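You operate a simulated robot arm through the tools that you are given. There is no shell and no other tool. Be economical: measure what you need, move in short steps, check, and stop when the job is done.

Carry out the task below with a simulated robot arm. There is one attempt and no reset: what you move stays moved.

JOB
Thin the gravy with the tumbler of water, stir it even and cover the pot.
Fine: all the water into the red pot, green ladle, tumbler and ladle back, no spill.

It is judged by the outcome, as a careful person would: the job done as asked, and still so three seconds after it is handed in. It fails if anything else is knocked over, pushed out of place, dropped, spilled or broken. Lids that push on must go on centred and level and be pressed home; caps that screw on are set level and turned clockwise until they are tight.

ROBOT AND FRAMES
A 6-joint arm with a two-finger parallel gripper, fixed in place. Base frame: the origin is at the foot of the arm, x ahead of it, y to its left, z up. Readings come in m, degrees, newtons and seconds.
With the tool pointing down near the work surface it reaches from about 0.34 to 0.76 m from the base axis. Its first joint turns from -66.0 to 66.0 degrees. Payload 2.45 kg.
The TCP is the grasp point between the finger pads, 0.024 m short of the fingertips. In the tool frame z runs along the fingers and y along their closing line. Largest opening 0.068 m; finger width 0.017, thickness 0.01; the body of the gripper, 0.04 by 0.07 m, starts 0.041 m behind the TCP.
Orientation is that of the tool frame in the base frame, as [roll, pitch, yaw] about the fixed x, y, z axes, in that order (R = Rz(yaw) Ry(pitch) Rx(roll)). With the fingers straight down and closing along the base's y, the tool's x points along the base's -x, its y along +y and its z along -z.

CONTROLS
- The arm moves only by the tool move_arm. Its argument "plan" is a list that holds one entry, the list of rows, each a list of 7 numbers: the shift along the tool's x, y, z in cm, then the turn, a rotation vector about the tool's x, y, z in degrees, then the gripper command, from -1 (fully open) to 1 (shut), values between in proportion. In form: [[[dx, dy, dz, ax, ay, az, fingers], ...]]. A call has 1 to 12 rows; each row is the pose to reach, as a shift and turn from the pose commanded when the call began, along the tool's axes at that moment. Rows are played at 5 a second. More than 0.05 m and 8.6 degrees between two rows, or a gripper value outside its range, and nothing of the call is played. Where a pose cannot be reached the arm comes as near as it can. A force on the tool above 90 N (or 10 N above the force at the start of the call, whichever is more), or a blocked arm, ends the call early, and 0.2 s more pass. The fingers move at their own pace (about 0.108 m/s each) and stop on an object; they squeeze with about 38 N. The grip force told is the motor's: it shows also when the fingers shut on nothing. Time passes only in rows, and 0.2 s behind the last, so rows that repeat a pose let the fingers close. The reply holds the time, the measured pose of the TCP, the force on the tool along the base axes, the opening and the grip force, in the units named above and with some noise, and new pictures: "pictures" is both (left out), scene, wrist or none.
- Cameras (640 x 400 px; columns grow to the right, rows downward): "scene" is fixed at [0.1688, 0.4244, 1.449]; the picture's right is [-0.68, -0.73, 0.00], its down [-0.52, 0.48, -0.71] and it looks along [0.52, -0.48, -0.70] (base axes); focal length 310 px, centre (320, 200). "wrist" rides on the gripper at [-0.032, 0, -0.039] in the tool frame; the picture's right is [0.00, -1.00, 0.00], its down [0.97, 0.00, -0.24] and it looks along [0.24, 0.00, 0.97] (tool axes); focal length 218 px, centre (320, 200). There is no depth. A picture from a camera that has moved, and an enlarged one, comes with that camera's place and axes in the base frame and with its lens.
- close_up(camera, box): a new picture of the part [left, top, right, bottom] of that camera's present view, enlarged. The clock stands still meanwhile.
- close_job(): hands the job in; it is judged then, once.

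Go step by step. Nothing tells you positions but the pictures and the camera data: compare them with the known pose of the tool, close in by small moves and look again before you grip or let go. The budget is 120 turns and 150 pictures, counting those below and the enlarged ones. Unless the task says otherwise, let go and move clear before handing in, and close with one line.

The tools are called by a JSON object that holds its "name" and its "arguments". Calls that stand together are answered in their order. move_arm: Moves the arm, as the interface text tells. Its arguments: {"type":"object","properties":{"plan":{"type":"array","items":{"type":"array","items":{"type":"array","items":{"type":"number"}}}},"pictures":{"type":"string","enum":["both","scene","wrist","none"]}},"required":["plan"]} The other tools are called the same way: close_up (camera, box) takes an enlarged picture of a part of a camera's view; close_job () hands the job in.

At the start:

```text
t: 0.0
eef_pos: [0.4314, -0.06, 1.1806]
tcp_rot: [-180.0, 0.0, -180.0]
wrist_force: [-0.6, 0.2, -0.3]
finger_gap: 0.068
grasp_force: 0.0
```

scene: 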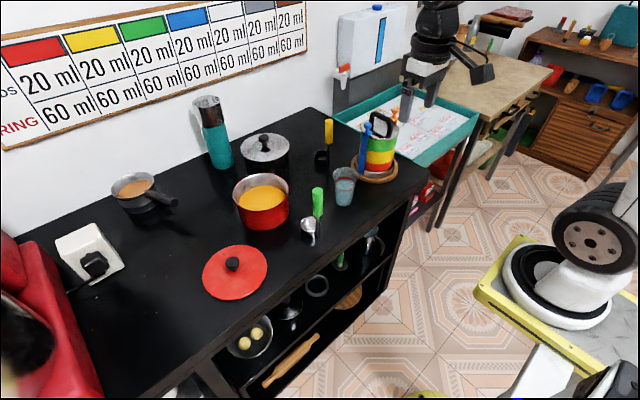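
wrist: 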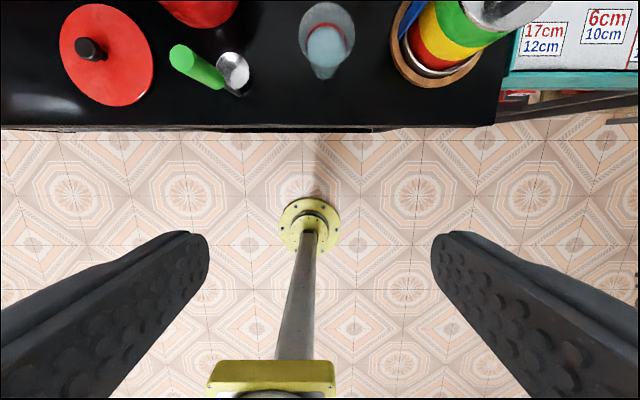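

I see a black bench with a red pot of gravy, its red lid, a green-handled ladle, and a tumbler of water. I'll look closer before moving.

{"name": "close_up", "arguments": {"camera": "scene", "box": [190, 150, 390, 310]}}

{"name": "close_up", "arguments": {"camera": "wrist", "box": [40, 0, 520, 140]}}

{"name": "close_up", "arguments": {"camera": "scene", "box": [290, 100, 430, 260]}}

```text
2.50 times, centred on (290, 230) of scene
camera zoom: at [0.1688, 0.4244, 1.449], right [-0.68, -0.73, 0.0], down [-0.52, 0.48, -0.71], along [0.52, -0.48, -0.7], focal length 775 px, centre (395, 125)
```

zoom: 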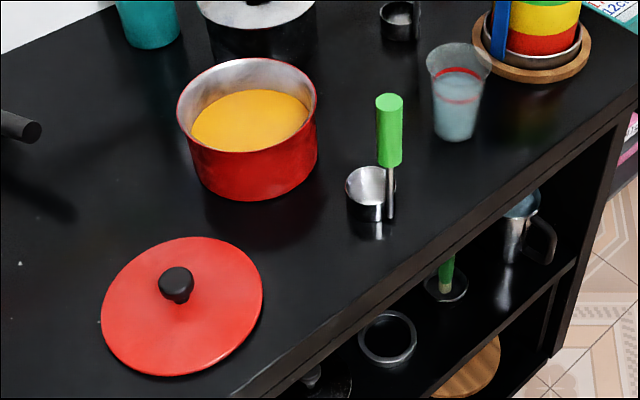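

```text
1.33 times, centred on (280, 70) of wrist
camera zoom: at [0.4642, -0.0614, 1.2204], right [0.0, -1.0, 0.0], down [-0.97, 0.0, 0.24], along [-0.24, 0.0, -0.97], focal length 291 px, centre (373, 373)
```

zoom: 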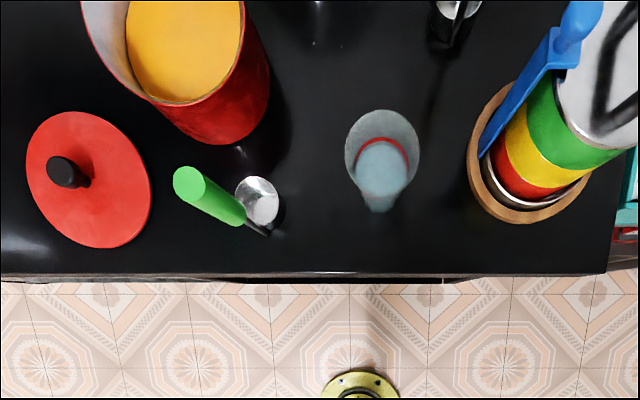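

```text
2.50 times, centred on (360, 180) of scene
camera zoom: at [0.1688, 0.4244, 1.449], right [-0.68, -0.73, 0.0], down [-0.52, 0.48, -0.71], along [0.52, -0.48, -0.7], focal length 775 px, centre (220, 250)
```

zoom: 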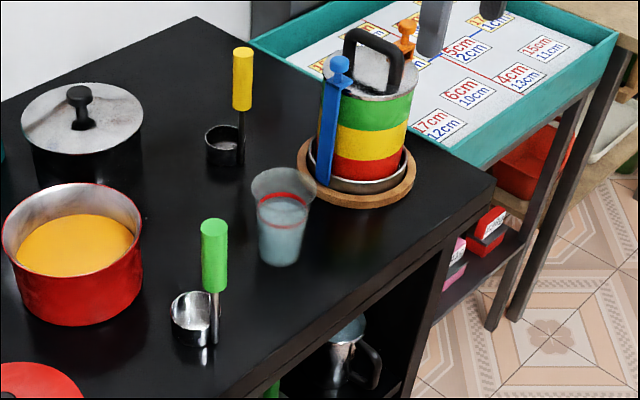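

The tumbler is at about (0.597, -0.067), with a rim of about 0.07 m that is too wide to grip from above, so I'll grip it from the side. The pot is at about (0.733, 0.127), the ladle handle at (0.551, 0.079) and the lid at (0.607, 0.299). First I turn the tool to horizontal up here.

{"name": "close_up", "arguments": {"camera": "scene", "box": [0, 0, 310, 150]}}

{"name": "move_arm", "arguments": {"plan": [[[0, 0, 0, 0, -8.2, 0, -1], [0, 0, 0, 0, -16.4, 0, -1], [0, 0, 0, 0, -24.6, 0, -1], [0, 0, 0, 0, -32.8, 0, -1], [0, 0, 0, 0, -41, 0, -1], [0, 0, 0, 0, -49.2, 0, -1], [0, 0, 0, 0, -57.4, 0, -1], [0, 0, 0, 0, -65.6, 0, -1], [0, 0, 0, 0, -73.8, 0, -1], [0, 0, 0, 0, -82, 0, -1], [0, 0, 0, 0, -90, 0, -1]]]}}

```text
2.06 times, centred on (155, 75) of scene
camera zoom: at [0.1688, 0.4244, 1.449], right [-0.68, -0.73, 0.0], down [-0.52, 0.48, -0.71], along [0.52, -0.48, -0.7], focal length 640 px, centre (661, 458)
```

zoom: 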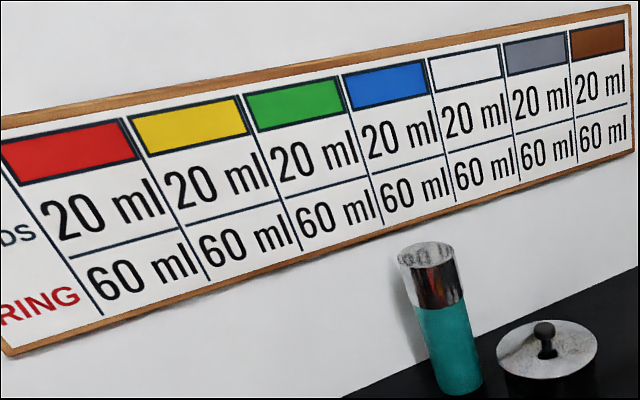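

```text
t: 2.4
eef_pos: [0.5085, -0.1015, 1.1899]
tcp_rot: [-37.5, 89.8, -37.6]
wrist_force: [0.8, 0.5, 0.2]
finger_gap: 0.0678
grasp_force: 0.0
out of reach, approached as far as the arm can: row 4, 5, 6, 7, 8, 9, 10, 11
camera wrist: at [0.4699, -0.1028, 1.2238], right [0.0, -1.0, 0.0], down [-0.24, 0.0, -0.97], along [0.97, 0.0, -0.24], focal length 218 px, centre (320, 200)
```

scene: 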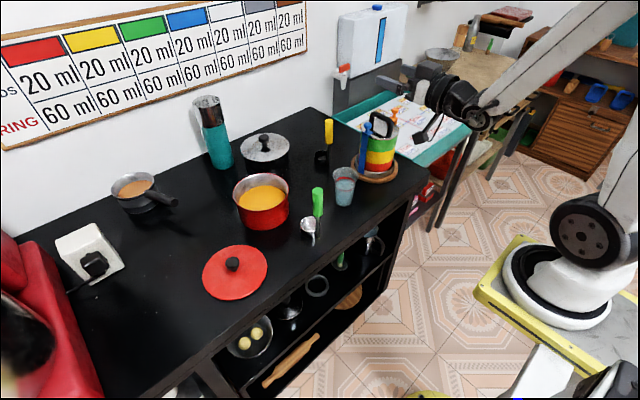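
wrist: 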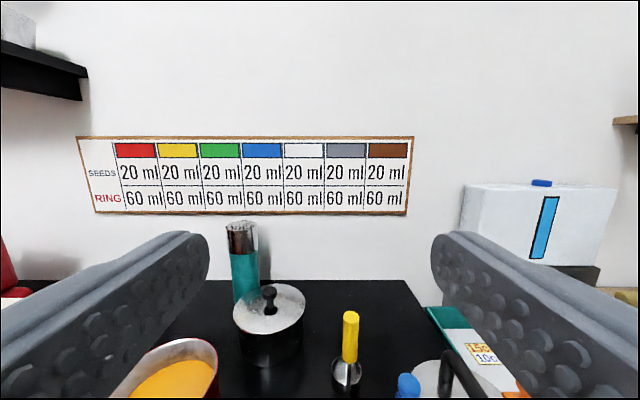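

The horizontal pose is reached, pushed out to x = 0.51 by the reach limit. I move down and see where the commanded pose stands.

{"name": "move_arm", "arguments": {"plan": [[[4, 0, 2, 0, 0, 0, -1], [8, 0, 4, 0, 0, 0, -1], [12, 0, 4, 0, 0, 0, -1], [16, 0, 4, 0, 0, 0, -1]]], "pictures": "none"}}

```text
t: 3.4
eef_pos: [0.5715, -0.1251, 1.0613]
tcp_rot: [102.5, 87.4, 103.4]
wrist_force: [0.1, 0.5, -0.3]
finger_gap: 0.068
grasp_force: 0.1
out of reach, approached as far as the arm can: row 2, 3, 4
```

Horizontal works only farther out, so I'll approach the tumbler diagonally from the right, heading 35° to the left, which keeps the wrist at a larger radius.

{"name": "move_arm", "arguments": {"plan": [[[0, 0, 0, -7, 0, 0, -1], [0, 0, 0, -14, 0, 0, -1], [0, 0, 0, -21, 0, 0, -1], [0, 0, 0, -28, 0, 0, -1], [0, 0, 0, -35, 0, 0, -1]]]}}

```text
t: 4.6
eef_pos: [0.5722, -0.1247, 1.064]
tcp_rot: [158.5, 90.0, -166.3]
wrist_force: [-0.2, 0.7, 0.6]
finger_gap: 0.0679
grasp_force: 0.1
camera wrist: at [0.5402, -0.1484, 1.0966], right [0.58, -0.82, 0.0], down [-0.2, -0.14, -0.97], along [0.79, 0.56, -0.24], focal length 218 px, centre (320, 200)
```

scene: 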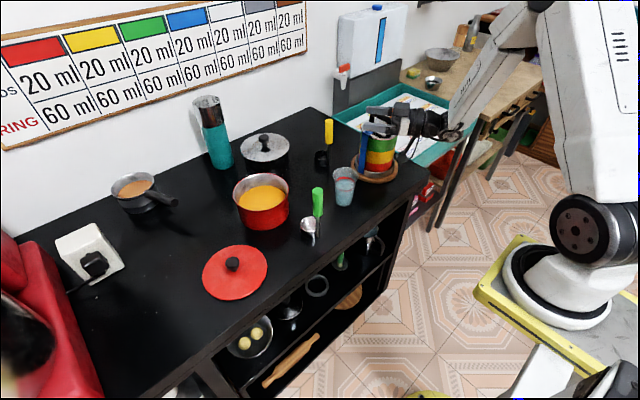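
wrist: 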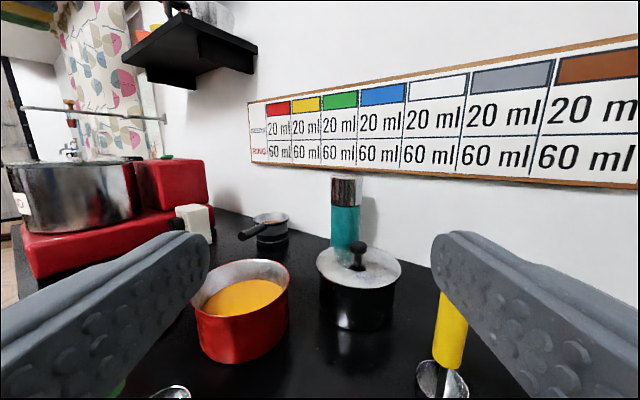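

The commanded pose follows the reached pose. Now I move sideways and descend part way to the pre-grasp.

{"name": "move_arm", "arguments": {"plan": [[[2, 1.7, -1.1, 0, 0, 0, -1], [5, 3.4, -2.2, 0, 0, 0, -1], [8, 3.4, -2.2, 0, 0, 0, -1], [11, 3.4, -2.2, 0, 0, 0, -1]]]}}

```text
t: 5.6
eef_pos: [0.5436, -0.1161, 0.9571]
tcp_rot: [102.6, 89.7, 137.9]
wrist_force: [0.5, 0.0, -1.3]
finger_gap: 0.0682
grasp_force: 0.0
out of reach, approached as far as the arm can: row 4
camera wrist: at [0.5116, -0.1402, 0.9914], right [0.58, -0.82, -0.01], down [-0.2, -0.13, -0.97], along [0.79, 0.56, -0.24], focal length 218 px, centre (320, 200)
```

scene: 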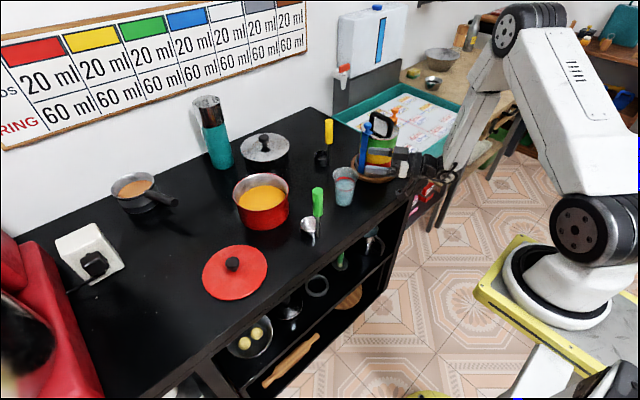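
wrist: 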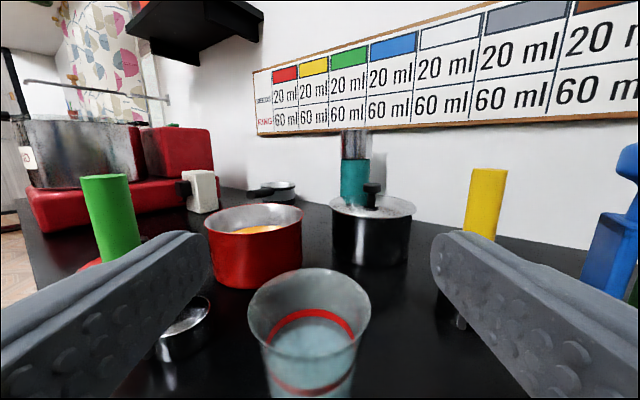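

The tumbler sits just left of the tool axis, with its rim near z = 0.905. To get low enough I turn to about 45° and pitch 12° down, then descend to a pre-grasp.

{"name": "move_arm", "arguments": {"plan": [[[0, 0, 0.2, -3.3, 4, -0.35, -1], [0.5, -0.2, 0.4, -6.6, 8, -0.7, -1], [1.5, -0.5, 0.6, -10, 12, -1.05, -1], [4, -0.6, 0.6, -10, 12, -1.05, -1], [7, -0.6, 0.6, -10, 12, -1.05, -1], [9.7, -0.6, 0.6, -10, 12, -1.05, -1]]]}}

```text
t: 7.0
eef_pos: [0.5513, -0.1185, 0.8611]
tcp_rot: [-179.8, 77.9, -134.8]
wrist_force: [0.0, -0.6, 0.4]
finger_gap: 0.0677
grasp_force: 0.1
camera wrist: at [0.529, -0.1414, 0.9013], right [0.71, -0.71, 0.0], down [-0.31, -0.31, -0.9], along [0.64, 0.64, -0.44], focal length 218 px, centre (320, 200)
```

scene: 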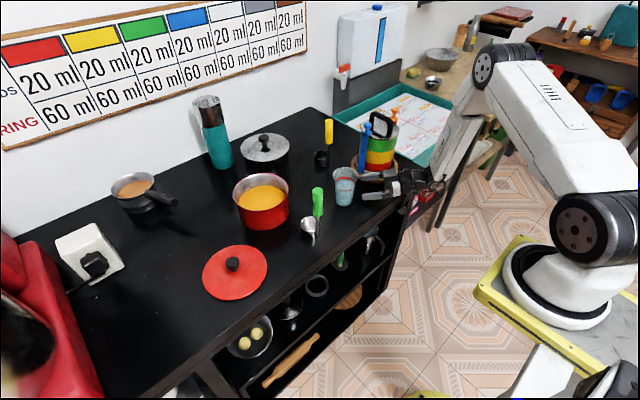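
wrist: 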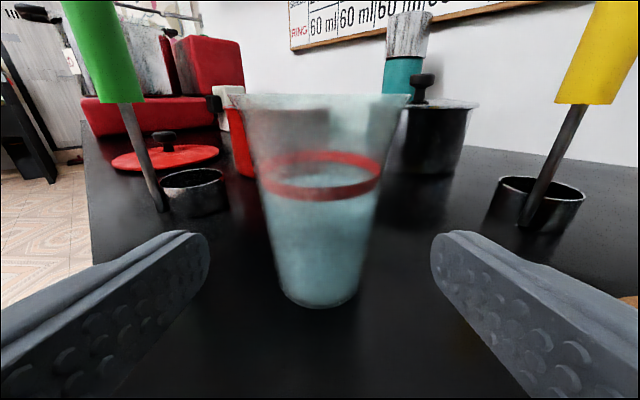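

The tumbler is centred between the open fingers, so I slide forward and check before closing.

{"name": "move_arm", "arguments": {"plan": [[[0, 0, 1.5, 0, 0, 0, -1], [0, 0, 3, 0, 0, 0, -1], [0, 0, 4.2, 0, 0, 0, -1], [0, 0, 5.4, 0, 0, 0, -1]]]}}

```text
t: 7.7
eef_pos: [0.5631, -0.0992, 0.849]
tcp_rot: [172.7, 76.8, -142.6]
wrist_force: [-9.2, -1.7, 0.2]
finger_gap: 0.0678
grasp_force: 0.0
stopped in row 3: the force on the tool passed its limit (the readings are from after the stop); the commanded pose is now the measured one
camera wrist: at [0.5428, -0.1228, 0.8899], right [0.7, -0.71, -0.03], down [-0.34, -0.3, -0.89], along [0.63, 0.63, -0.45], focal length 218 px, centre (320, 200)
```

scene: 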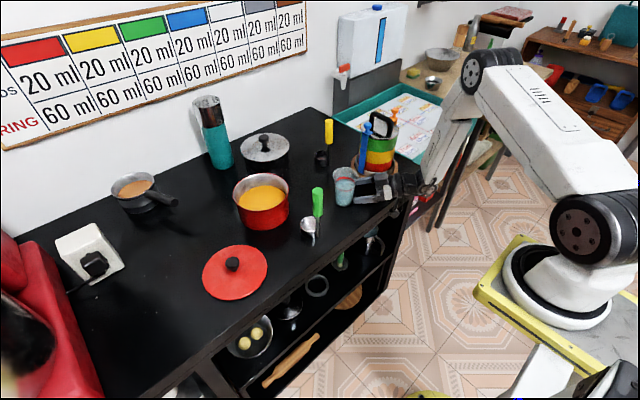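
wrist: 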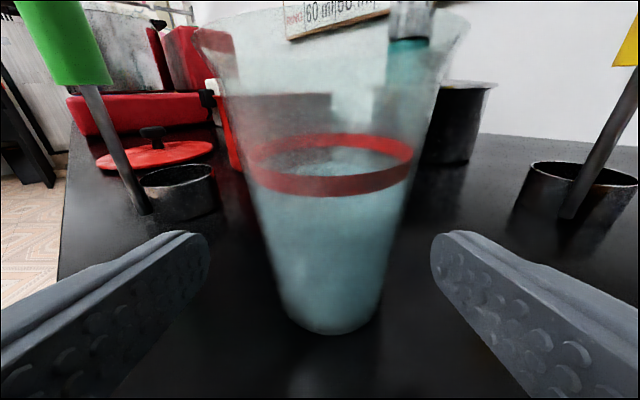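

Something on the gripper touched with about 9 N toward -x. I look closely before going on.

{"name": "close_up", "arguments": {"camera": "scene", "box": [320, 120, 450, 220]}}

```text
4.00 times, centred on (385, 170) of scene
camera zoom: at [0.1686, 0.4244, 1.449], right [-0.68, -0.73, 0.0], down [-0.52, 0.48, -0.71], along [0.52, -0.48, -0.7], focal length 1241 px, centre (60, 320)
```

zoom: 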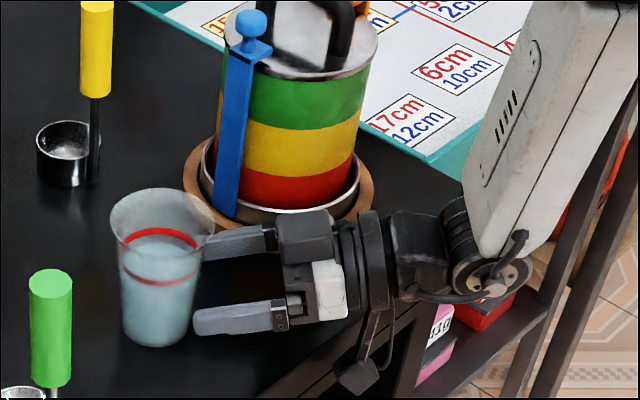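

The bracket hanging under the wrist ring touched the front edge of the bench, and the tumbler wasn't touched. I back off, rise, and roll the tool over so the bracket is on top.

{"name": "move_arm", "arguments": {"plan": [[[0, 0, -2.5, 0, 0, 0, -1], [-1, 0, -5, 0, 0, 0, -1], [-5, 0, -5.5, 0, 0, 0, -1], [-9, 0, -5, 0, 0, 0, -1], [-13, 0, -4, 0, 0, 0, -1], [-17, 0, -2, 0, 0, 0, -1], [-21, 0, 0, 0, 0, 0, -1]]], "pictures": "scene"}}

```text
t: 9.3
eef_pos: [0.6025, -0.0704, 1.0574]
tcp_rot: [173.6, 76.9, -141.8]
wrist_force: [0.5, 0.5, -0.7]
finger_gap: 0.068
grasp_force: 0.2
```

scene: 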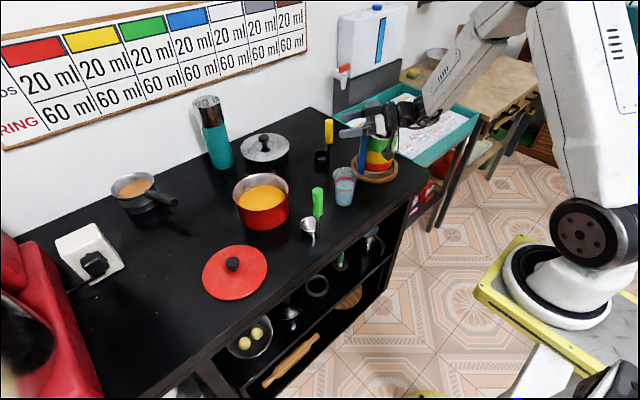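

Now I roll about the tool axis in steps of 8.4°, adding up to -92° this time.

{"name": "move_arm", "arguments": {"plan": [[[0, 0, 0, 0, 0, -8.4, -1], [0, 0, 0, 0, 0, -16.8, -1], [0, 0, 0, 0, 0, -25.2, -1], [0, 0, 0, 0, 0, -33.6, -1], [0, 0, 0, 0, 0, -42, -1], [0, 0, 0, 0, 0, -50.4, -1], [0, 0, 0, 0, 0, -58.8, -1], [0, 0, 0, 0, 0, -67.2, -1], [0, 0, 0, 0, 0, -75.6, -1], [0, 0, 0, 0, 0, -84, -1], [0, 0, 0, 0, 0, -92, -1]]], "pictures": "scene"}}

```text
t: 11.7
eef_pos: [0.8434, -0.126, 1.1738]
tcp_rot: [-103.0, 4.1, -45.9]
wrist_force: [0.2, -0.4, -0.8]
finger_gap: 0.0683
grasp_force: 0.0
out of reach, approached as far as the arm can: row 3, 4, 5, 6, 7, 8, 9, 10, 11
```

scene: 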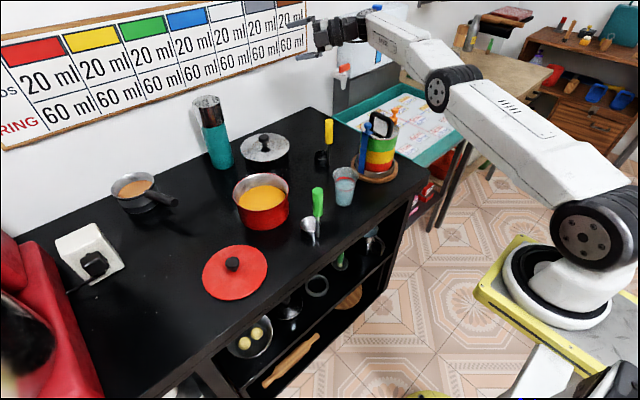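

The wrist cannot roll that far, and the arm stretched out but touched nothing. The bracket hangs 0.12 m on the tool's +x side. With about 20° heading and 25° pitch it stays in front of the bench edge, so I roll back first.

{"name": "move_arm", "arguments": {"plan": [[[-1, 0.5, -0.5, 0, 0, 8.4, -1], [-2, 1, -1, 0, 0, 16.8, -1], [-3.5, 1.5, -2, 0, 0, 25.2, -1], [-5, 2, -3, 0, 0, 33.6, -1], [-6.5, 3, -4, 0, 0, 42, -1], [-8, 4, -5, 0, 0, 50.4, -1], [-10, 5, -6, 0, 0, 58.8, -1], [-12, 6, -7, 0, 0, 67.2, -1], [-14, 7, -8, 0, 0, 75.6, -1], [-16, 8, -9, 0, 0, 84, -1], [-18, 9, -10, 0, 0, 92, -1]]], "pictures": "scene"}}

```text
t: 14.1
eef_pos: [0.6307, -0.0863, 1.1263]
tcp_rot: [155.1, 75.7, -160.9]
wrist_force: [-0.4, -0.3, -0.4]
finger_gap: 0.0678
grasp_force: 0.0
```

scene: 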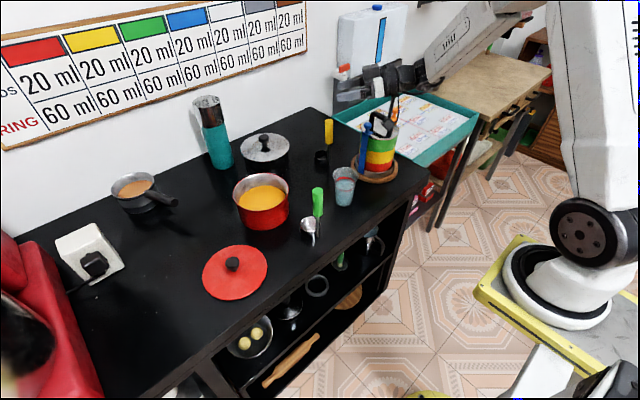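

{"name": "move_arm", "arguments": {"plan": [[[2.9, 1, -0.9, 4.8, 2.1, 0.45, -1], [5.8, 2, -1.8, 9.6, 4.3, 0.9, -1], [8.7, 3, -2.7, 14.4, 6.4, 1.35, -1], [11.6, 4, -3.6, 19.2, 8.6, 1.8, -1], [14.5, 4.8, -4.5, 24, 10.7, 2.24, -1]]]}}

```text
t: 15.3
eef_pos: [0.5331, -0.0967, 1.0016]
tcp_rot: [-179.8, 64.8, -159.8]
wrist_force: [0.4, -0.4, 0.1]
finger_gap: 0.0683
grasp_force: 0.0
camera wrist: at [0.5127, -0.1052, 1.0479], right [0.34, -0.94, 0.0], down [-0.59, -0.22, -0.78], along [0.73, 0.26, -0.63], focal length 218 px, centre (320, 200)
```

scene: 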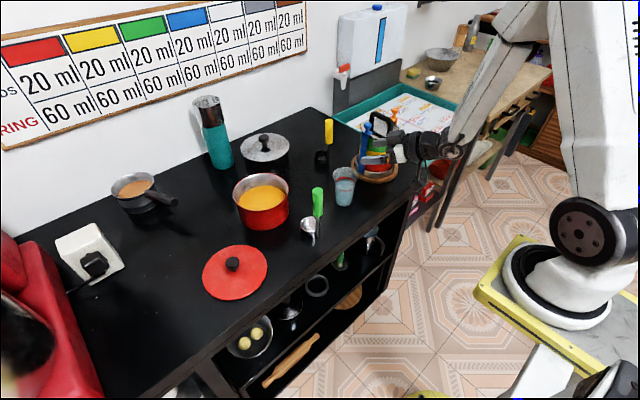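
wrist: 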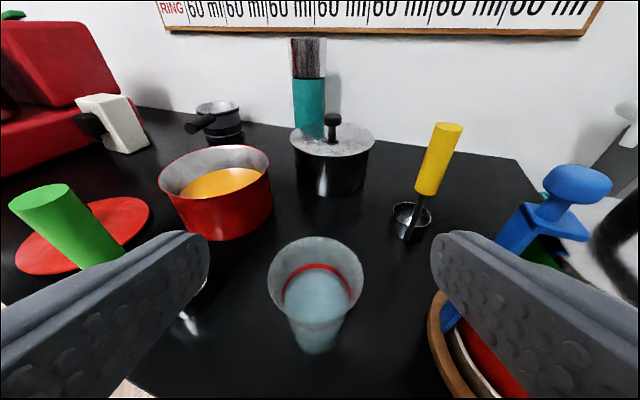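

The pose is right and the bracket should stay in front of the bench edge. I descend straight down to the pre-grasp.

{"name": "move_arm", "arguments": {"plan": [[[3, 0.1, 1.4, 0, 0, 0, -1], [6, 0.2, 2.8, 0, 0, 0, -1], [9, 0.3, 4.2, 0, 0, 0, -1], [11.8, 0.3, 5.5, 0, 0, 0, -1]]]}}

{"name": "close_up", "arguments": {"camera": "scene", "box": [320, 120, 450, 220]}}

```text
t: 16.3
eef_pos: [0.5628, -0.1177, 0.8901]
tcp_rot: [176.9, 64.2, -162.3]
wrist_force: [-0.6, -0.3, -0.1]
finger_gap: 0.0679
grasp_force: 0.0
out of reach, approached as far as the arm can: row 2, 3, 4
camera wrist: at [0.5444, -0.1269, 0.937], right [0.35, -0.94, -0.02], down [-0.6, -0.21, -0.77], along [0.72, 0.28, -0.64], focal length 218 px, centre (320, 200)
```

scene: 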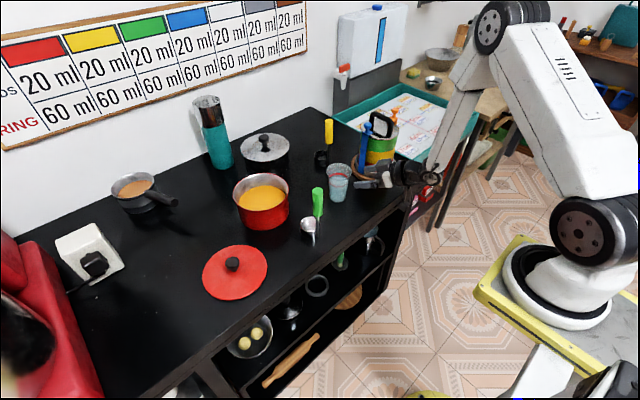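
wrist: 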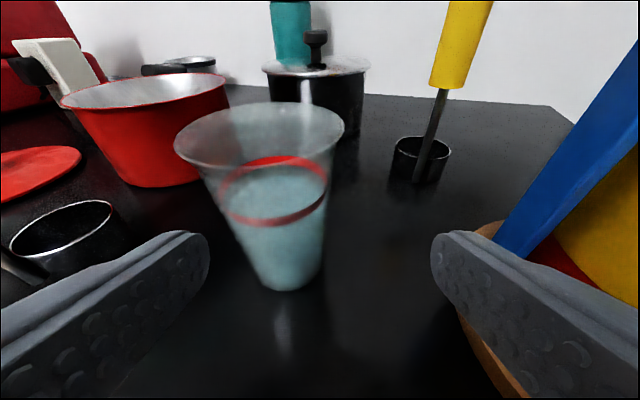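

```text
4.00 times, centred on (385, 170) of scene
camera zoom: at [0.1689, 0.4244, 1.449], right [-0.68, -0.73, 0.0], down [-0.52, 0.48, -0.71], along [0.52, -0.48, -0.7], focal length 1241 px, centre (60, 320)
```

zoom: 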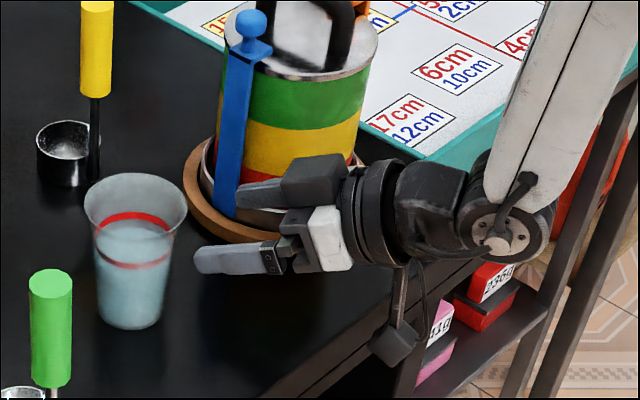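

The reach limit deflected the arm and a finger nudged the tumbler about 2.5 cm forward. It is still upright and full, and I know its home, (0.600, -0.071). New plan: pinch its wall from above and shift it to a spot where a side grip works. First I rise and test, empty-handed, that the pouring roll is possible at the pot.

{"name": "move_arm", "arguments": {"plan": [[[-3, 0, -1.4, 0, 0, 0, -1], [-6, 0, -2.8, 0, 0, 0, -1], [-9, 0, -4.2, 0, 0, 0, -1], [-12, 0, -4.5, 0, 0, 0, -1], [-15, 0, -3, 0, 0, 0, -1], [-18, 1, -1, 0, -4, 0, -1], [-20, 2, 1, 0, -8, 0, -1]]], "pictures": "scene"}}

```text
t: 17.9
eef_pos: [0.6505, -0.0654, 1.0684]
tcp_rot: [179.9, 73.0, -159.9]
wrist_force: [0.1, 0.0, 0.4]
finger_gap: 0.0679
grasp_force: 0.1
```

scene: 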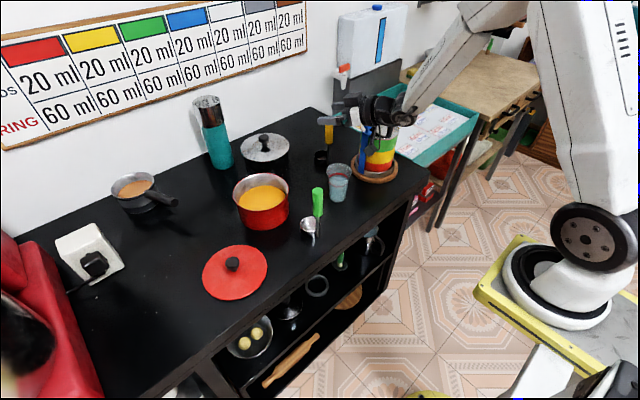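

{"name": "move_arm", "arguments": {"plan": [[[-4.5, 0, 0.5, 0, 0, 0, -1], [-6.5, 3.5, 2, 0.8, -2, 0.2, -1], [-7, 7.5, 4, 1.6, -4, 0.4, -1], [-7.5, 11.5, 6, 2.4, -6, 0.6, -1], [-7.5, 15.5, 8, 3.2, -8, 0.8, -1], [-7.5, 19, 9.5, 4, -10, 0.9, -1], [-7.5, 22.6, 10.7, 4.8, -12, 1, -1]]], "pictures": "scene"}}

```text
t: 19.5
eef_pos: [0.7053, 0.1078, 1.1167]
tcp_rot: [-162.4, 84.3, -143.2]
wrist_force: [-0.7, 0.6, 0.7]
finger_gap: 0.0676
grasp_force: 0.0
out of reach, approached as far as the arm can: row 5, 6, 7
```

scene: 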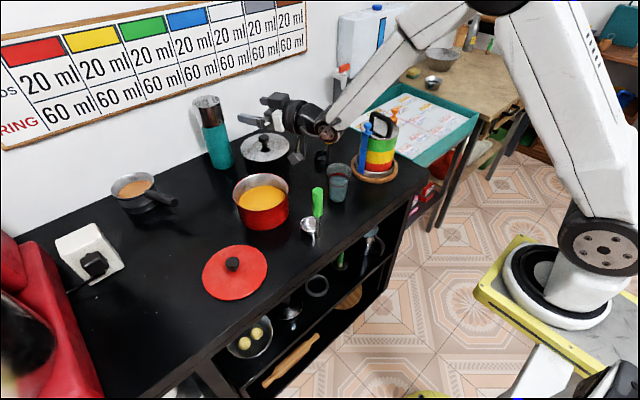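

{"name": "move_arm", "arguments": {"plan": [[[0, 2, 0, 0, 0, 0, -1], [0, 4, 0, 0, 0, 0, -1], [0, 6, 0, 0, 0, 0, -1], [0, 8, 0, 0, 0, 0, -1]]], "pictures": "none"}}

```text
t: 20.5
eef_pos: [0.6957, 0.1334, 1.1205]
tcp_rot: [-163.7, 83.9, -142.0]
wrist_force: [0.1, 0.4, -0.2]
finger_gap: 0.068
grasp_force: 0.2
out of reach, approached as far as the arm can: row 1, 2, 3, 4
```

The arm evidently points horizontally only with a sideways heading relative to its own azimuth. I'll use the mirrored configuration, pointing right from the left, by going through tool-down and testing the pour roll there while empty.

{"name": "move_arm", "arguments": {"plan": [[[0, 0.4, -0.9, 0, 8, 0, -1], [0, 0.8, -1.8, 0, 16, 0, -1], [0, 1.2, -2.7, 0, 24, 0, -1], [0, 1.6, -3.6, 0, 32, 0, -1], [0, 2, -4.5, 0, 40, 0, -1], [0, 2.4, -5.4, 0, 48, 0, -1], [0, 2.8, -6.3, 0, 56, 0, -1], [0, 3.2, -7.2, 0, 64, 0, -1], [0, 3.7, -8.2, 0, 72, 0, -1], [0, 3.7, -9.2, 0, 80, 0, -1]]], "pictures": "none"}}

```text
t: 22.7
eef_pos: [0.5989, 0.1383, 1.1274]
tcp_rot: [-178.4, 4.4, -160.9]
wrist_force: [-0.2, -0.3, -0.3]
finger_gap: 0.0681
grasp_force: 0.0
out of reach, approached as far as the arm can: row 1, 5, 6
```

{"name": "move_arm", "arguments": {"plan": [[[0, 0, 0, 0, 0, 8, -1], [0, 0, 0, 0, 0, 16, -1], [0, 0, 0, 0, 0, 24, -1], [0, 0, 0, 0, 0, 32, -1], [0, 0, 0, 0, 0, 40, -1], [0, 0, 0, 0, 0, 48, -1], [0, 0, 0, 0, 0, 55, -1]]], "pictures": "none"}}

```text
t: 24.3
eef_pos: [0.5986, 0.1376, 1.1285]
tcp_rot: [177.3, 4.0, 144.0]
wrist_force: [-0.4, -0.3, 0.2]
finger_gap: 0.0682
grasp_force: 0.1
```

{"name": "move_arm", "arguments": {"plan": [[[-1, 0, 0, 0, -8.4, 0, -1], [-2, 0, 0, 0, -16.8, 0, -1], [-3.5, 0, 0, 0, -25.2, 0, -1], [-5, 0, 0.5, 0, -33.6, 0, -1], [-6.5, 0, 1, 0, -42, 0, -1], [-8, 0, 1.5, 0, -50.4, 0, -1], [-9.5, 0, 2, 0, -58.8, 0, -1], [-11, 0, 2.5, 0, -67.2, 0, -1], [-12, 0, 3, 0, -75.6, 0, -1], [-12.7, 0, 3, 0, -82, 0, -1]]], "pictures": "scene"}}

```text
t: 26.5
eef_pos: [0.7032, 0.0642, 1.105]
tcp_rot: [144.2, 85.2, 108.7]
wrist_force: [0.1, -0.1, 0.9]
finger_gap: 0.0681
grasp_force: 0.0
```

scene: 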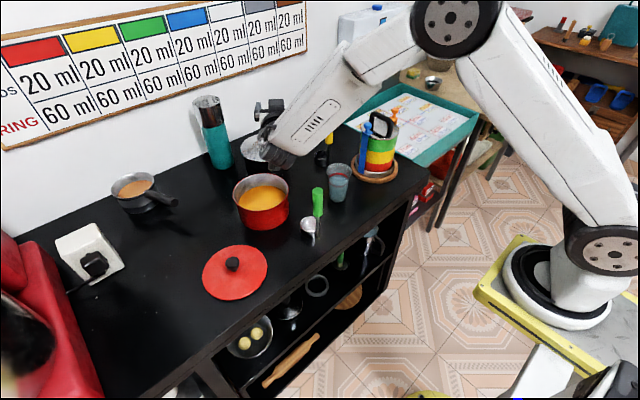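

The left configuration is reached. Now I test the pouring roll, up to left.

{"name": "move_arm", "arguments": {"plan": [[[0, 0, 0, 0, 0, -8.4, -1], [0, 0, 0, 0, 0, -16.8, -1], [0, 0, 0, 0, 0, -25.2, -1], [0, 0, 0, 0, 0, -33.6, -1], [0, 0, 0, 0, 0, -42, -1], [0, 0, 0, 0, 0, -50.4, -1], [0, 0, 0, 0, 0, -58.8, -1], [0, 0, 0, 0, 0, -67.2, -1], [0, 0, 0, 0, 0, -75.6, -1], [0, 0, 0, 0, 0, -84, -1], [0, 0, 0, 0, 0, -92.4, -1], [0, 0, 0, 0, 0, -100.8, -1]]], "pictures": "scene"}}

```text
t: 29.1
eef_pos: [0.7037, 0.063, 1.1066]
tcp_rot: [-94.0, -8.3, -124.9]
wrist_force: [-0.5, 0.4, -0.1]
finger_gap: 0.0681
grasp_force: 0.0
```

scene: 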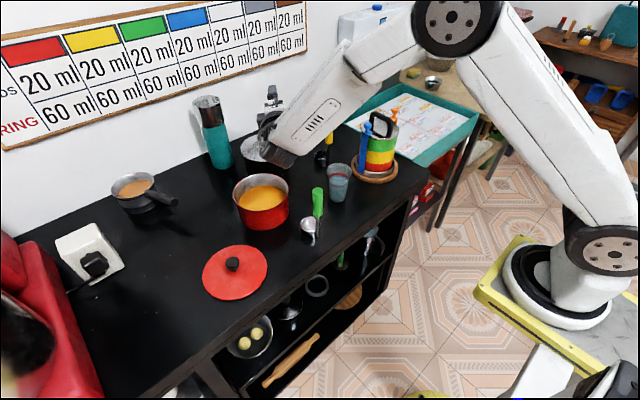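

{"name": "move_arm", "arguments": {"plan": [[[0, 0, 0, 0, 0, -8, -1], [0, 0, 0, 0, 0, -16, -1], [0, 0, 0, 0, 0, -22, -1], [0, 4, 0.5, 0, 0, -22, -1], [0, 8, 1, 0, 0, -22, -1], [0, 11, 1, 0, 0, -22, -1], [0, 14, 1, 0, 0, -22, -1]]]}}

```text
t: 30.7
eef_pos: [0.6926, 0.046, 0.9696]
tcp_rot: [-94.5, -30.1, -123.2]
wrist_force: [-1.0, -0.2, -0.8]
finger_gap: 0.068
grasp_force: 0.0
camera wrist: at [0.6762, 0.0904, 0.9575], right [0.34, 0.37, 0.86], down [-0.66, -0.56, 0.5], along [0.68, -0.74, 0.05], focal length 218 px, centre (320, 200)
```

scene: 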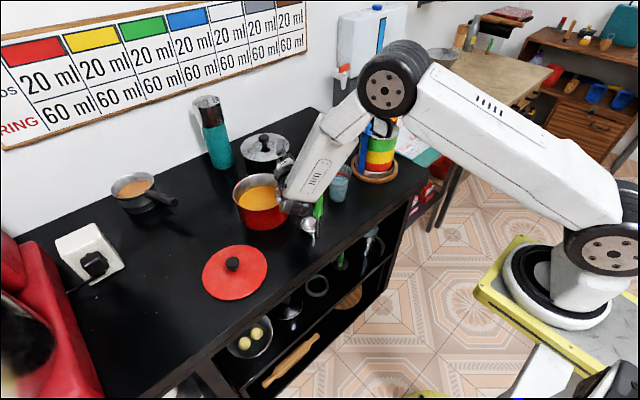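
wrist: 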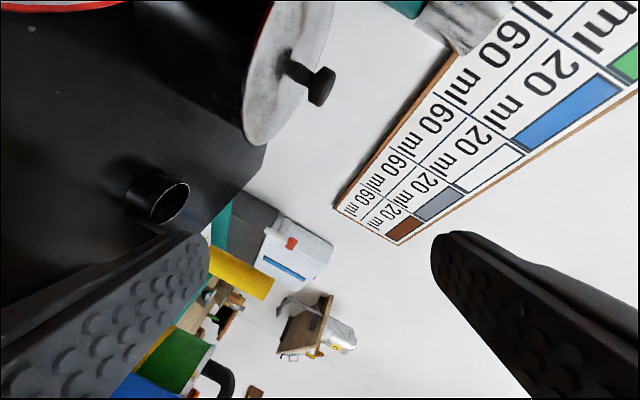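

The pour pose works with room to spare. Now I go back up and unwind the roll, to change to tool-down for the wall pinch.

{"name": "move_arm", "arguments": {"plan": [[[0, -3.5, 0, 0, 0, 0, -1], [0, -7, 0, 0, 0, 0, -1], [0, -10.5, 0, 0, 0, 8, -1], [0, -14, 0, 0, 0, 16, -1], [0, -14, 0, 0, 0, 24, -1], [0, -14, 0, 0, 0, 32, -1], [0, -14, 0, 0, 0, 40, -1], [0, -14, 0, 0, 0, 48, -1], [0, -14, 0, 0, 0, 56, -1], [0, -14, 0, 0, 0, 64, -1], [0, -14, 0, 0, 0, 72, -1], [0, -14, 0, 0, 0, 80, -1]]], "pictures": "none"}}

{"name": "move_arm", "arguments": {"plan": [[[0, 0, 0, 0, 0, 8.4, -1], [0, 0, 0, 0, 0, 16.8, -1], [0, 0, 0, 0, 0, 25.2, -1], [0, 0, 0, 0, 0, 33.6, -1], [0, 0, 0, 0, 0, 42.8, -1]]], "pictures": "none"}}

```text
t: 33.3
eef_pos: [0.7398, 0.099, 1.0875]
tcp_rot: [-96.2, 49.9, -130.2]
wrist_force: [-0.2, -0.6, -0.1]
finger_gap: 0.0681
grasp_force: 0.1
```

```text
refused: row 5 steps farther than a row can; nothing moved
```

{"name": "move_arm", "arguments": {"plan": [[[0, 0, 0, 0, 0, 8.4, -1], [0, 0, 0, 0, 0, 16.8, -1], [0, 0, 0, 0, 0, 25.2, -1], [0, 0, 0, 0, 0, 33.6, -1], [0, 0, 0, 0, 0, 42, -1]]], "pictures": "none"}}

{"name": "move_arm", "arguments": {"plan": [[[0, 0, -1, 0, 8.4, 0, -1], [0, 0, -2, 0, 16.8, 0, -1], [0, 0, -3.5, 0, 25.2, 0, -1], [0, 0, -5, 0, 33.6, 0, -1], [0, 0, -6.5, 0, 42, 0, -1], [0, 0, -8, 0, 50.4, 0, -1], [0, 0, -9.5, 0, 58.8, 0, -1], [0, 0, -11, 0, 67.2, 0, -1], [0, 0, -12, 0, 75.6, 0, -1], [0, 0, -12.5, 0, 82, 0, -1]]], "pictures": "none"}}

```text
t: 34.5
eef_pos: [0.738, 0.0991, 1.088]
tcp_rot: [152.3, 85.5, 116.8]
wrist_force: [0.4, 0.4, -0.7]
finger_gap: 0.0682
grasp_force: 0.1
```

```text
t: 36.7
eef_pos: [0.6381, 0.1706, 1.0971]
tcp_rot: [177.8, 4.0, 144.4]
wrist_force: [-0.1, -0.6, -0.1]
finger_gap: 0.0677
grasp_force: 0.0
```

Tool-down again. I level the tool and move above the tumbler's left-far wall.

{"name": "move_arm", "arguments": {"plan": [[[-2.6, -3.4, 0, 0.7, 1.3, 0, -1], [-5.2, -6.8, 0, 1.4, 2.6, 0, -1], [-7.8, -10.2, 2, 2.2, 4, 0, -0.5], [-10.4, -13.6, 4, 2.2, 4, 0, -0.5], [-12.8, -16.9, 7, 2.2, 4, 0, -0.2], [-12.8, -16.9, 9.5, 2.2, 4, 0, -0.2]]]}}

{"name": "close_up", "arguments": {"camera": "scene", "box": [270, 120, 400, 220]}}

```text
refused: row 5 steps farther than a row can; nothing moved
```

```text
4.00 times, centred on (335, 170) of scene
camera zoom: at [0.1688, 0.4244, 1.449], right [-0.68, -0.73, 0.0], down [-0.52, 0.48, -0.71], along [0.52, -0.48, -0.7], focal length 1241 px, centre (260, 320)
```

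zoom: 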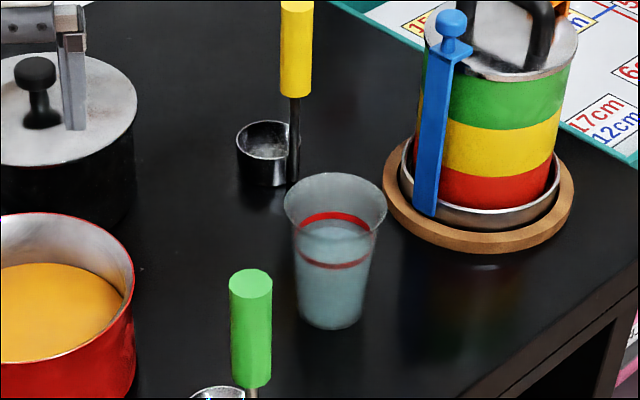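

{"name": "move_arm", "arguments": {"plan": [[[-2.6, -3.4, 0, 0.7, 1.3, 0, -0.5], [-5.2, -6.8, 0, 1.4, 2.6, 0, -0.5], [-7.8, -10.2, 1, 2.2, 4, 0, -0.5], [-10.4, -13.6, 2, 2.2, 4, 0, -0.3], [-12.8, -16.9, 4, 2.2, 4, 0, -0.2], [-12.8, -16.9, 8, 2.2, 4, 0, -0.2], [-12.8, -16.9, 10.5, 2.2, 4, 0, -0.2]]]}}

{"name": "close_up", "arguments": {"camera": "scene", "box": [270, 120, 400, 220]}}

```text
t: 38.3
eef_pos: [0.6523, -0.0419, 0.9977]
tcp_rot: [-179.7, 0.0, 144.4]
wrist_force: [0.4, -1.0, 0.3]
finger_gap: 0.0408
grasp_force: 0.0
camera wrist: at [0.6793, -0.0612, 1.0362], right [-0.58, -0.81, 0.0], down [-0.79, 0.57, 0.24], along [-0.2, 0.14, -0.97], focal length 218 px, centre (320, 200)
```

scene: 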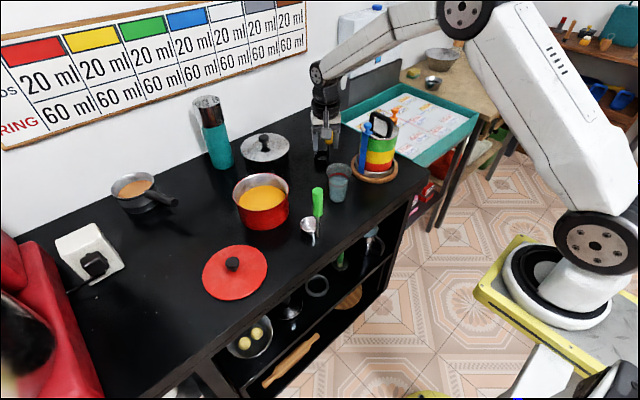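
wrist: 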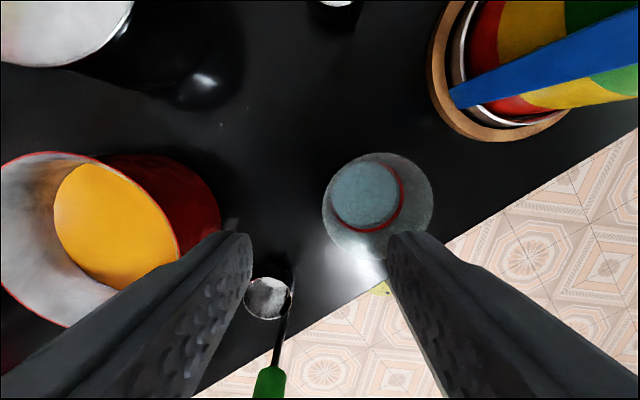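

```text
4.00 times, centred on (335, 170) of scene
camera zoom: at [0.1689, 0.4244, 1.449], right [-0.68, -0.73, 0.0], down [-0.52, 0.48, -0.71], along [0.52, -0.48, -0.7], focal length 1241 px, centre (260, 320)
```

zoom: 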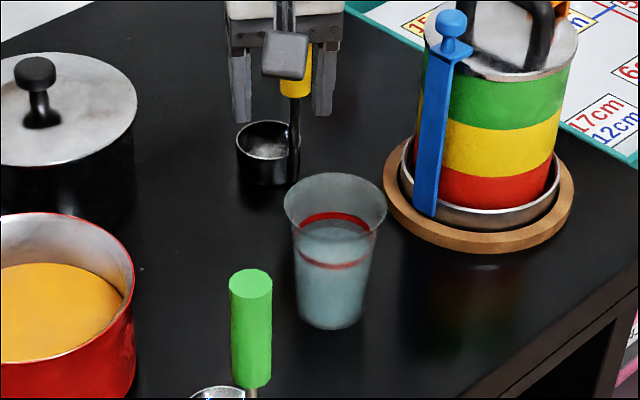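

The tumbler's left wall is nearly centred between the fingers. I shift slightly and lower until the tips straddle the wall above the water line.

{"name": "move_arm", "arguments": {"plan": [[[0.6, -0.2, 2.5, 0, 0, 0, -0.2], [0.6, -0.2, 5, 0, 0, 0, -0.2], [0.6, -0.2, 7, 0, 0, 0, -0.2]]]}}

{"name": "close_up", "arguments": {"camera": "scene", "box": [270, 120, 400, 220]}}

```text
t: 39.1
eef_pos: [0.6454, -0.0401, 0.9254]
tcp_rot: [-179.7, 0.0, 144.4]
wrist_force: [0.0, -0.3, 0.1]
finger_gap: 0.0408
grasp_force: 0.0
camera wrist: at [0.6715, -0.0607, 0.9647], right [-0.58, -0.81, 0.01], down [-0.79, 0.57, 0.24], along [-0.2, 0.14, -0.97], focal length 218 px, centre (320, 200)
```

scene: 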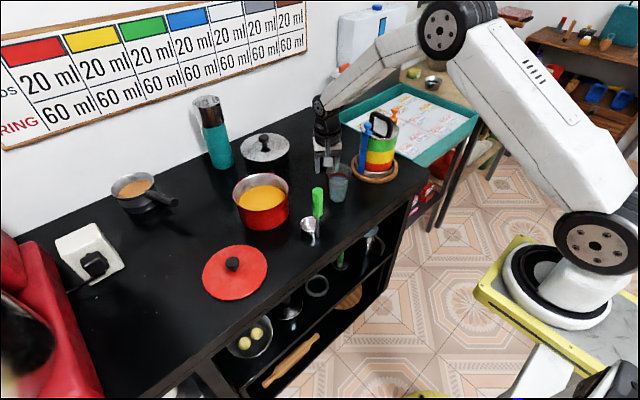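
wrist: 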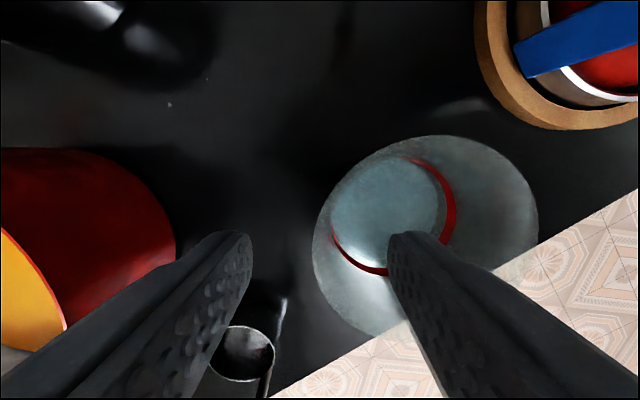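

```text
4.00 times, centred on (335, 170) of scene
camera zoom: at [0.1688, 0.4244, 1.449], right [-0.68, -0.73, 0.0], down [-0.52, 0.48, -0.71], along [0.52, -0.48, -0.7], focal length 1241 px, centre (260, 320)
```

zoom: 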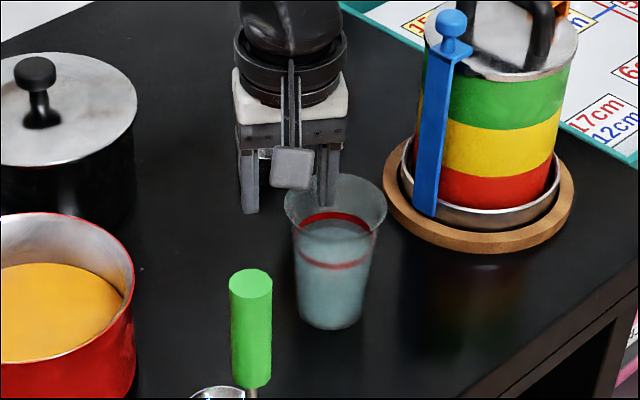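

{"name": "move_arm", "arguments": {"plan": [[[0, 0, 1.2, 0, 0, 0, -0.2], [0, 0, 2.3, 0, 0, 0, -0.2], [0, 0, 2.3, 0, 0, 0, 0.3], [0, 0, 2.3, 0, 0, 0, 1], [0, 0, 2.3, 0, 0, 0, 1]]]}}

{"name": "close_up", "arguments": {"camera": "scene", "box": [270, 120, 400, 220]}}

```text
t: 40.3
eef_pos: [0.6427, -0.0414, 0.9038]
tcp_rot: [-179.7, 0.0, 144.4]
wrist_force: [-1.4, -2.8, 5.6]
finger_gap: 0.0081
grasp_force: 30.6
camera wrist: at [0.6706, -0.0608, 0.9432], right [-0.58, -0.81, 0.0], down [-0.79, 0.57, 0.24], along [-0.2, 0.14, -0.97], focal length 218 px, centre (320, 200)
```

scene: 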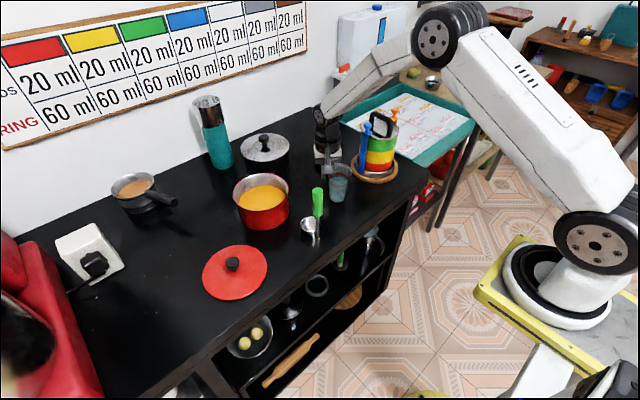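
wrist: 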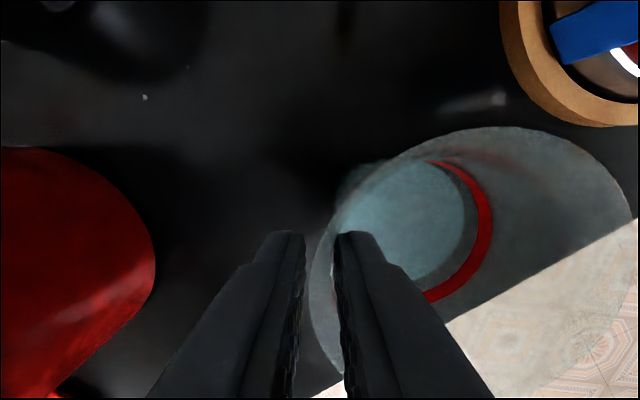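

```text
4.00 times, centred on (335, 170) of scene
camera zoom: at [0.1687, 0.4244, 1.449], right [-0.68, -0.73, 0.0], down [-0.52, 0.48, -0.71], along [0.52, -0.48, -0.7], focal length 1241 px, centre (260, 320)
```

zoom: 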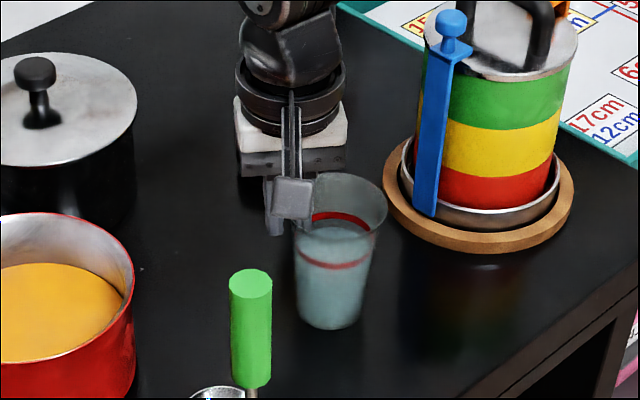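

The wall is pinched. I lift slowly and check.

{"name": "move_arm", "arguments": {"plan": [[[0, 0, -0.5, 0, 0, 0, 1], [0, 0, -1, 0, 0, 0, 1], [0, 0, -2, 0, 0, 0, 1], [0, 0, -3, 0, 0, 0, 1]]]}}

{"name": "close_up", "arguments": {"camera": "scene", "box": [270, 120, 400, 220]}}

```text
t: 41.3
eef_pos: [0.6456, -0.0406, 0.9334]
tcp_rot: [-179.7, 0.0, 144.3]
wrist_force: [0.4, -0.5, -1.6]
finger_gap: 0.0065
grasp_force: 29.1
camera wrist: at [0.6717, -0.0605, 0.9731], right [-0.58, -0.81, 0.0], down [-0.79, 0.57, 0.24], along [-0.2, 0.14, -0.97], focal length 218 px, centre (320, 200)
```

scene: 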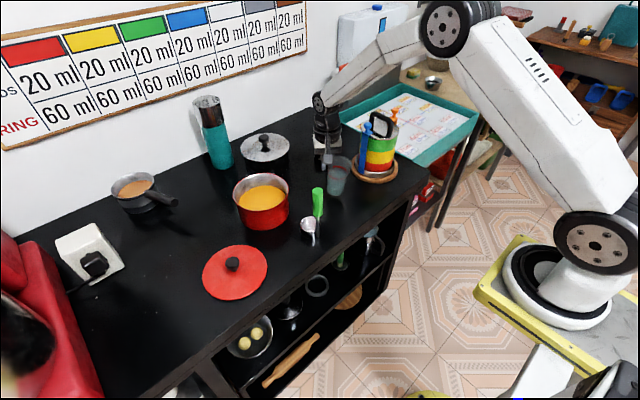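
wrist: 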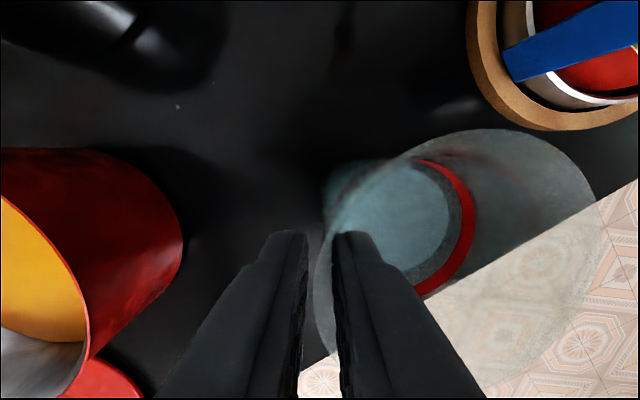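

```text
4.00 times, centred on (335, 170) of scene
camera zoom: at [0.1689, 0.4244, 1.449], right [-0.68, -0.73, 0.0], down [-0.52, 0.48, -0.71], along [0.52, -0.48, -0.7], focal length 1241 px, centre (260, 320)
```

zoom: 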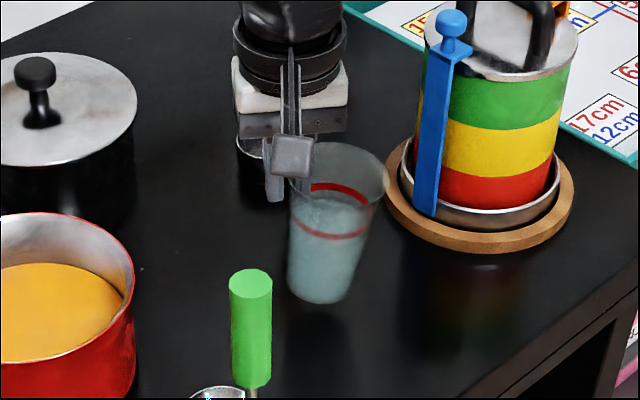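

It is held, leaning a few degrees. I level it with a small tilt of the tool and raise it well above the ladle.

{"name": "move_arm", "arguments": {"plan": [[[0, 0, -1, 1, 0, 0, 1], [0, 0, -2.5, 2, 0, 0, 1], [0, 0, -4.5, 3, 0, 0, 1], [0, 0, -6.5, 4, 0, 0, 1], [0, 0, -8.5, 5, 0, 0, 1], [0, 0, -10.5, 6, 0, 0, 1], [0, 0, -12.5, 6, 0, 0, 1], [0, 0, -14.5, 6, 0, 0, 1], [0, 0, -16, 6, 0, 0, 1]]], "pictures": "none"}}

{"name": "close_up", "arguments": {"camera": "scene", "box": [270, 70, 400, 170]}}

```text
t: 43.3
eef_pos: [0.6469, -0.0403, 1.0922]
tcp_rot: [-173.8, 0.0, 144.3]
wrist_force: [0.1, -0.2, -2.7]
finger_gap: 0.0063
grasp_force: 29.2
```

```text
4.00 times, centred on (335, 120) of scene
camera zoom: at [0.1689, 0.4244, 1.449], right [-0.68, -0.73, 0.0], down [-0.52, 0.48, -0.71], along [0.52, -0.48, -0.7], focal length 1241 px, centre (260, 520)
```

zoom: 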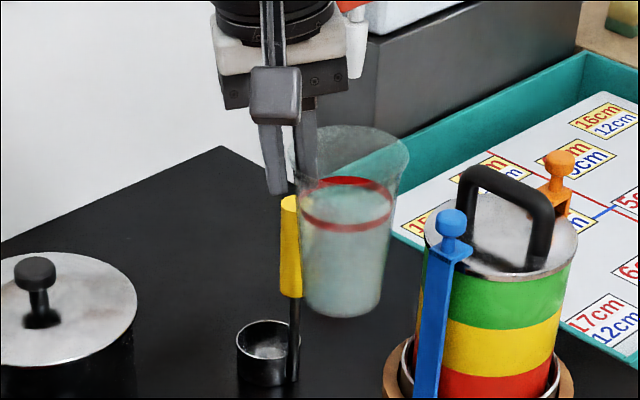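

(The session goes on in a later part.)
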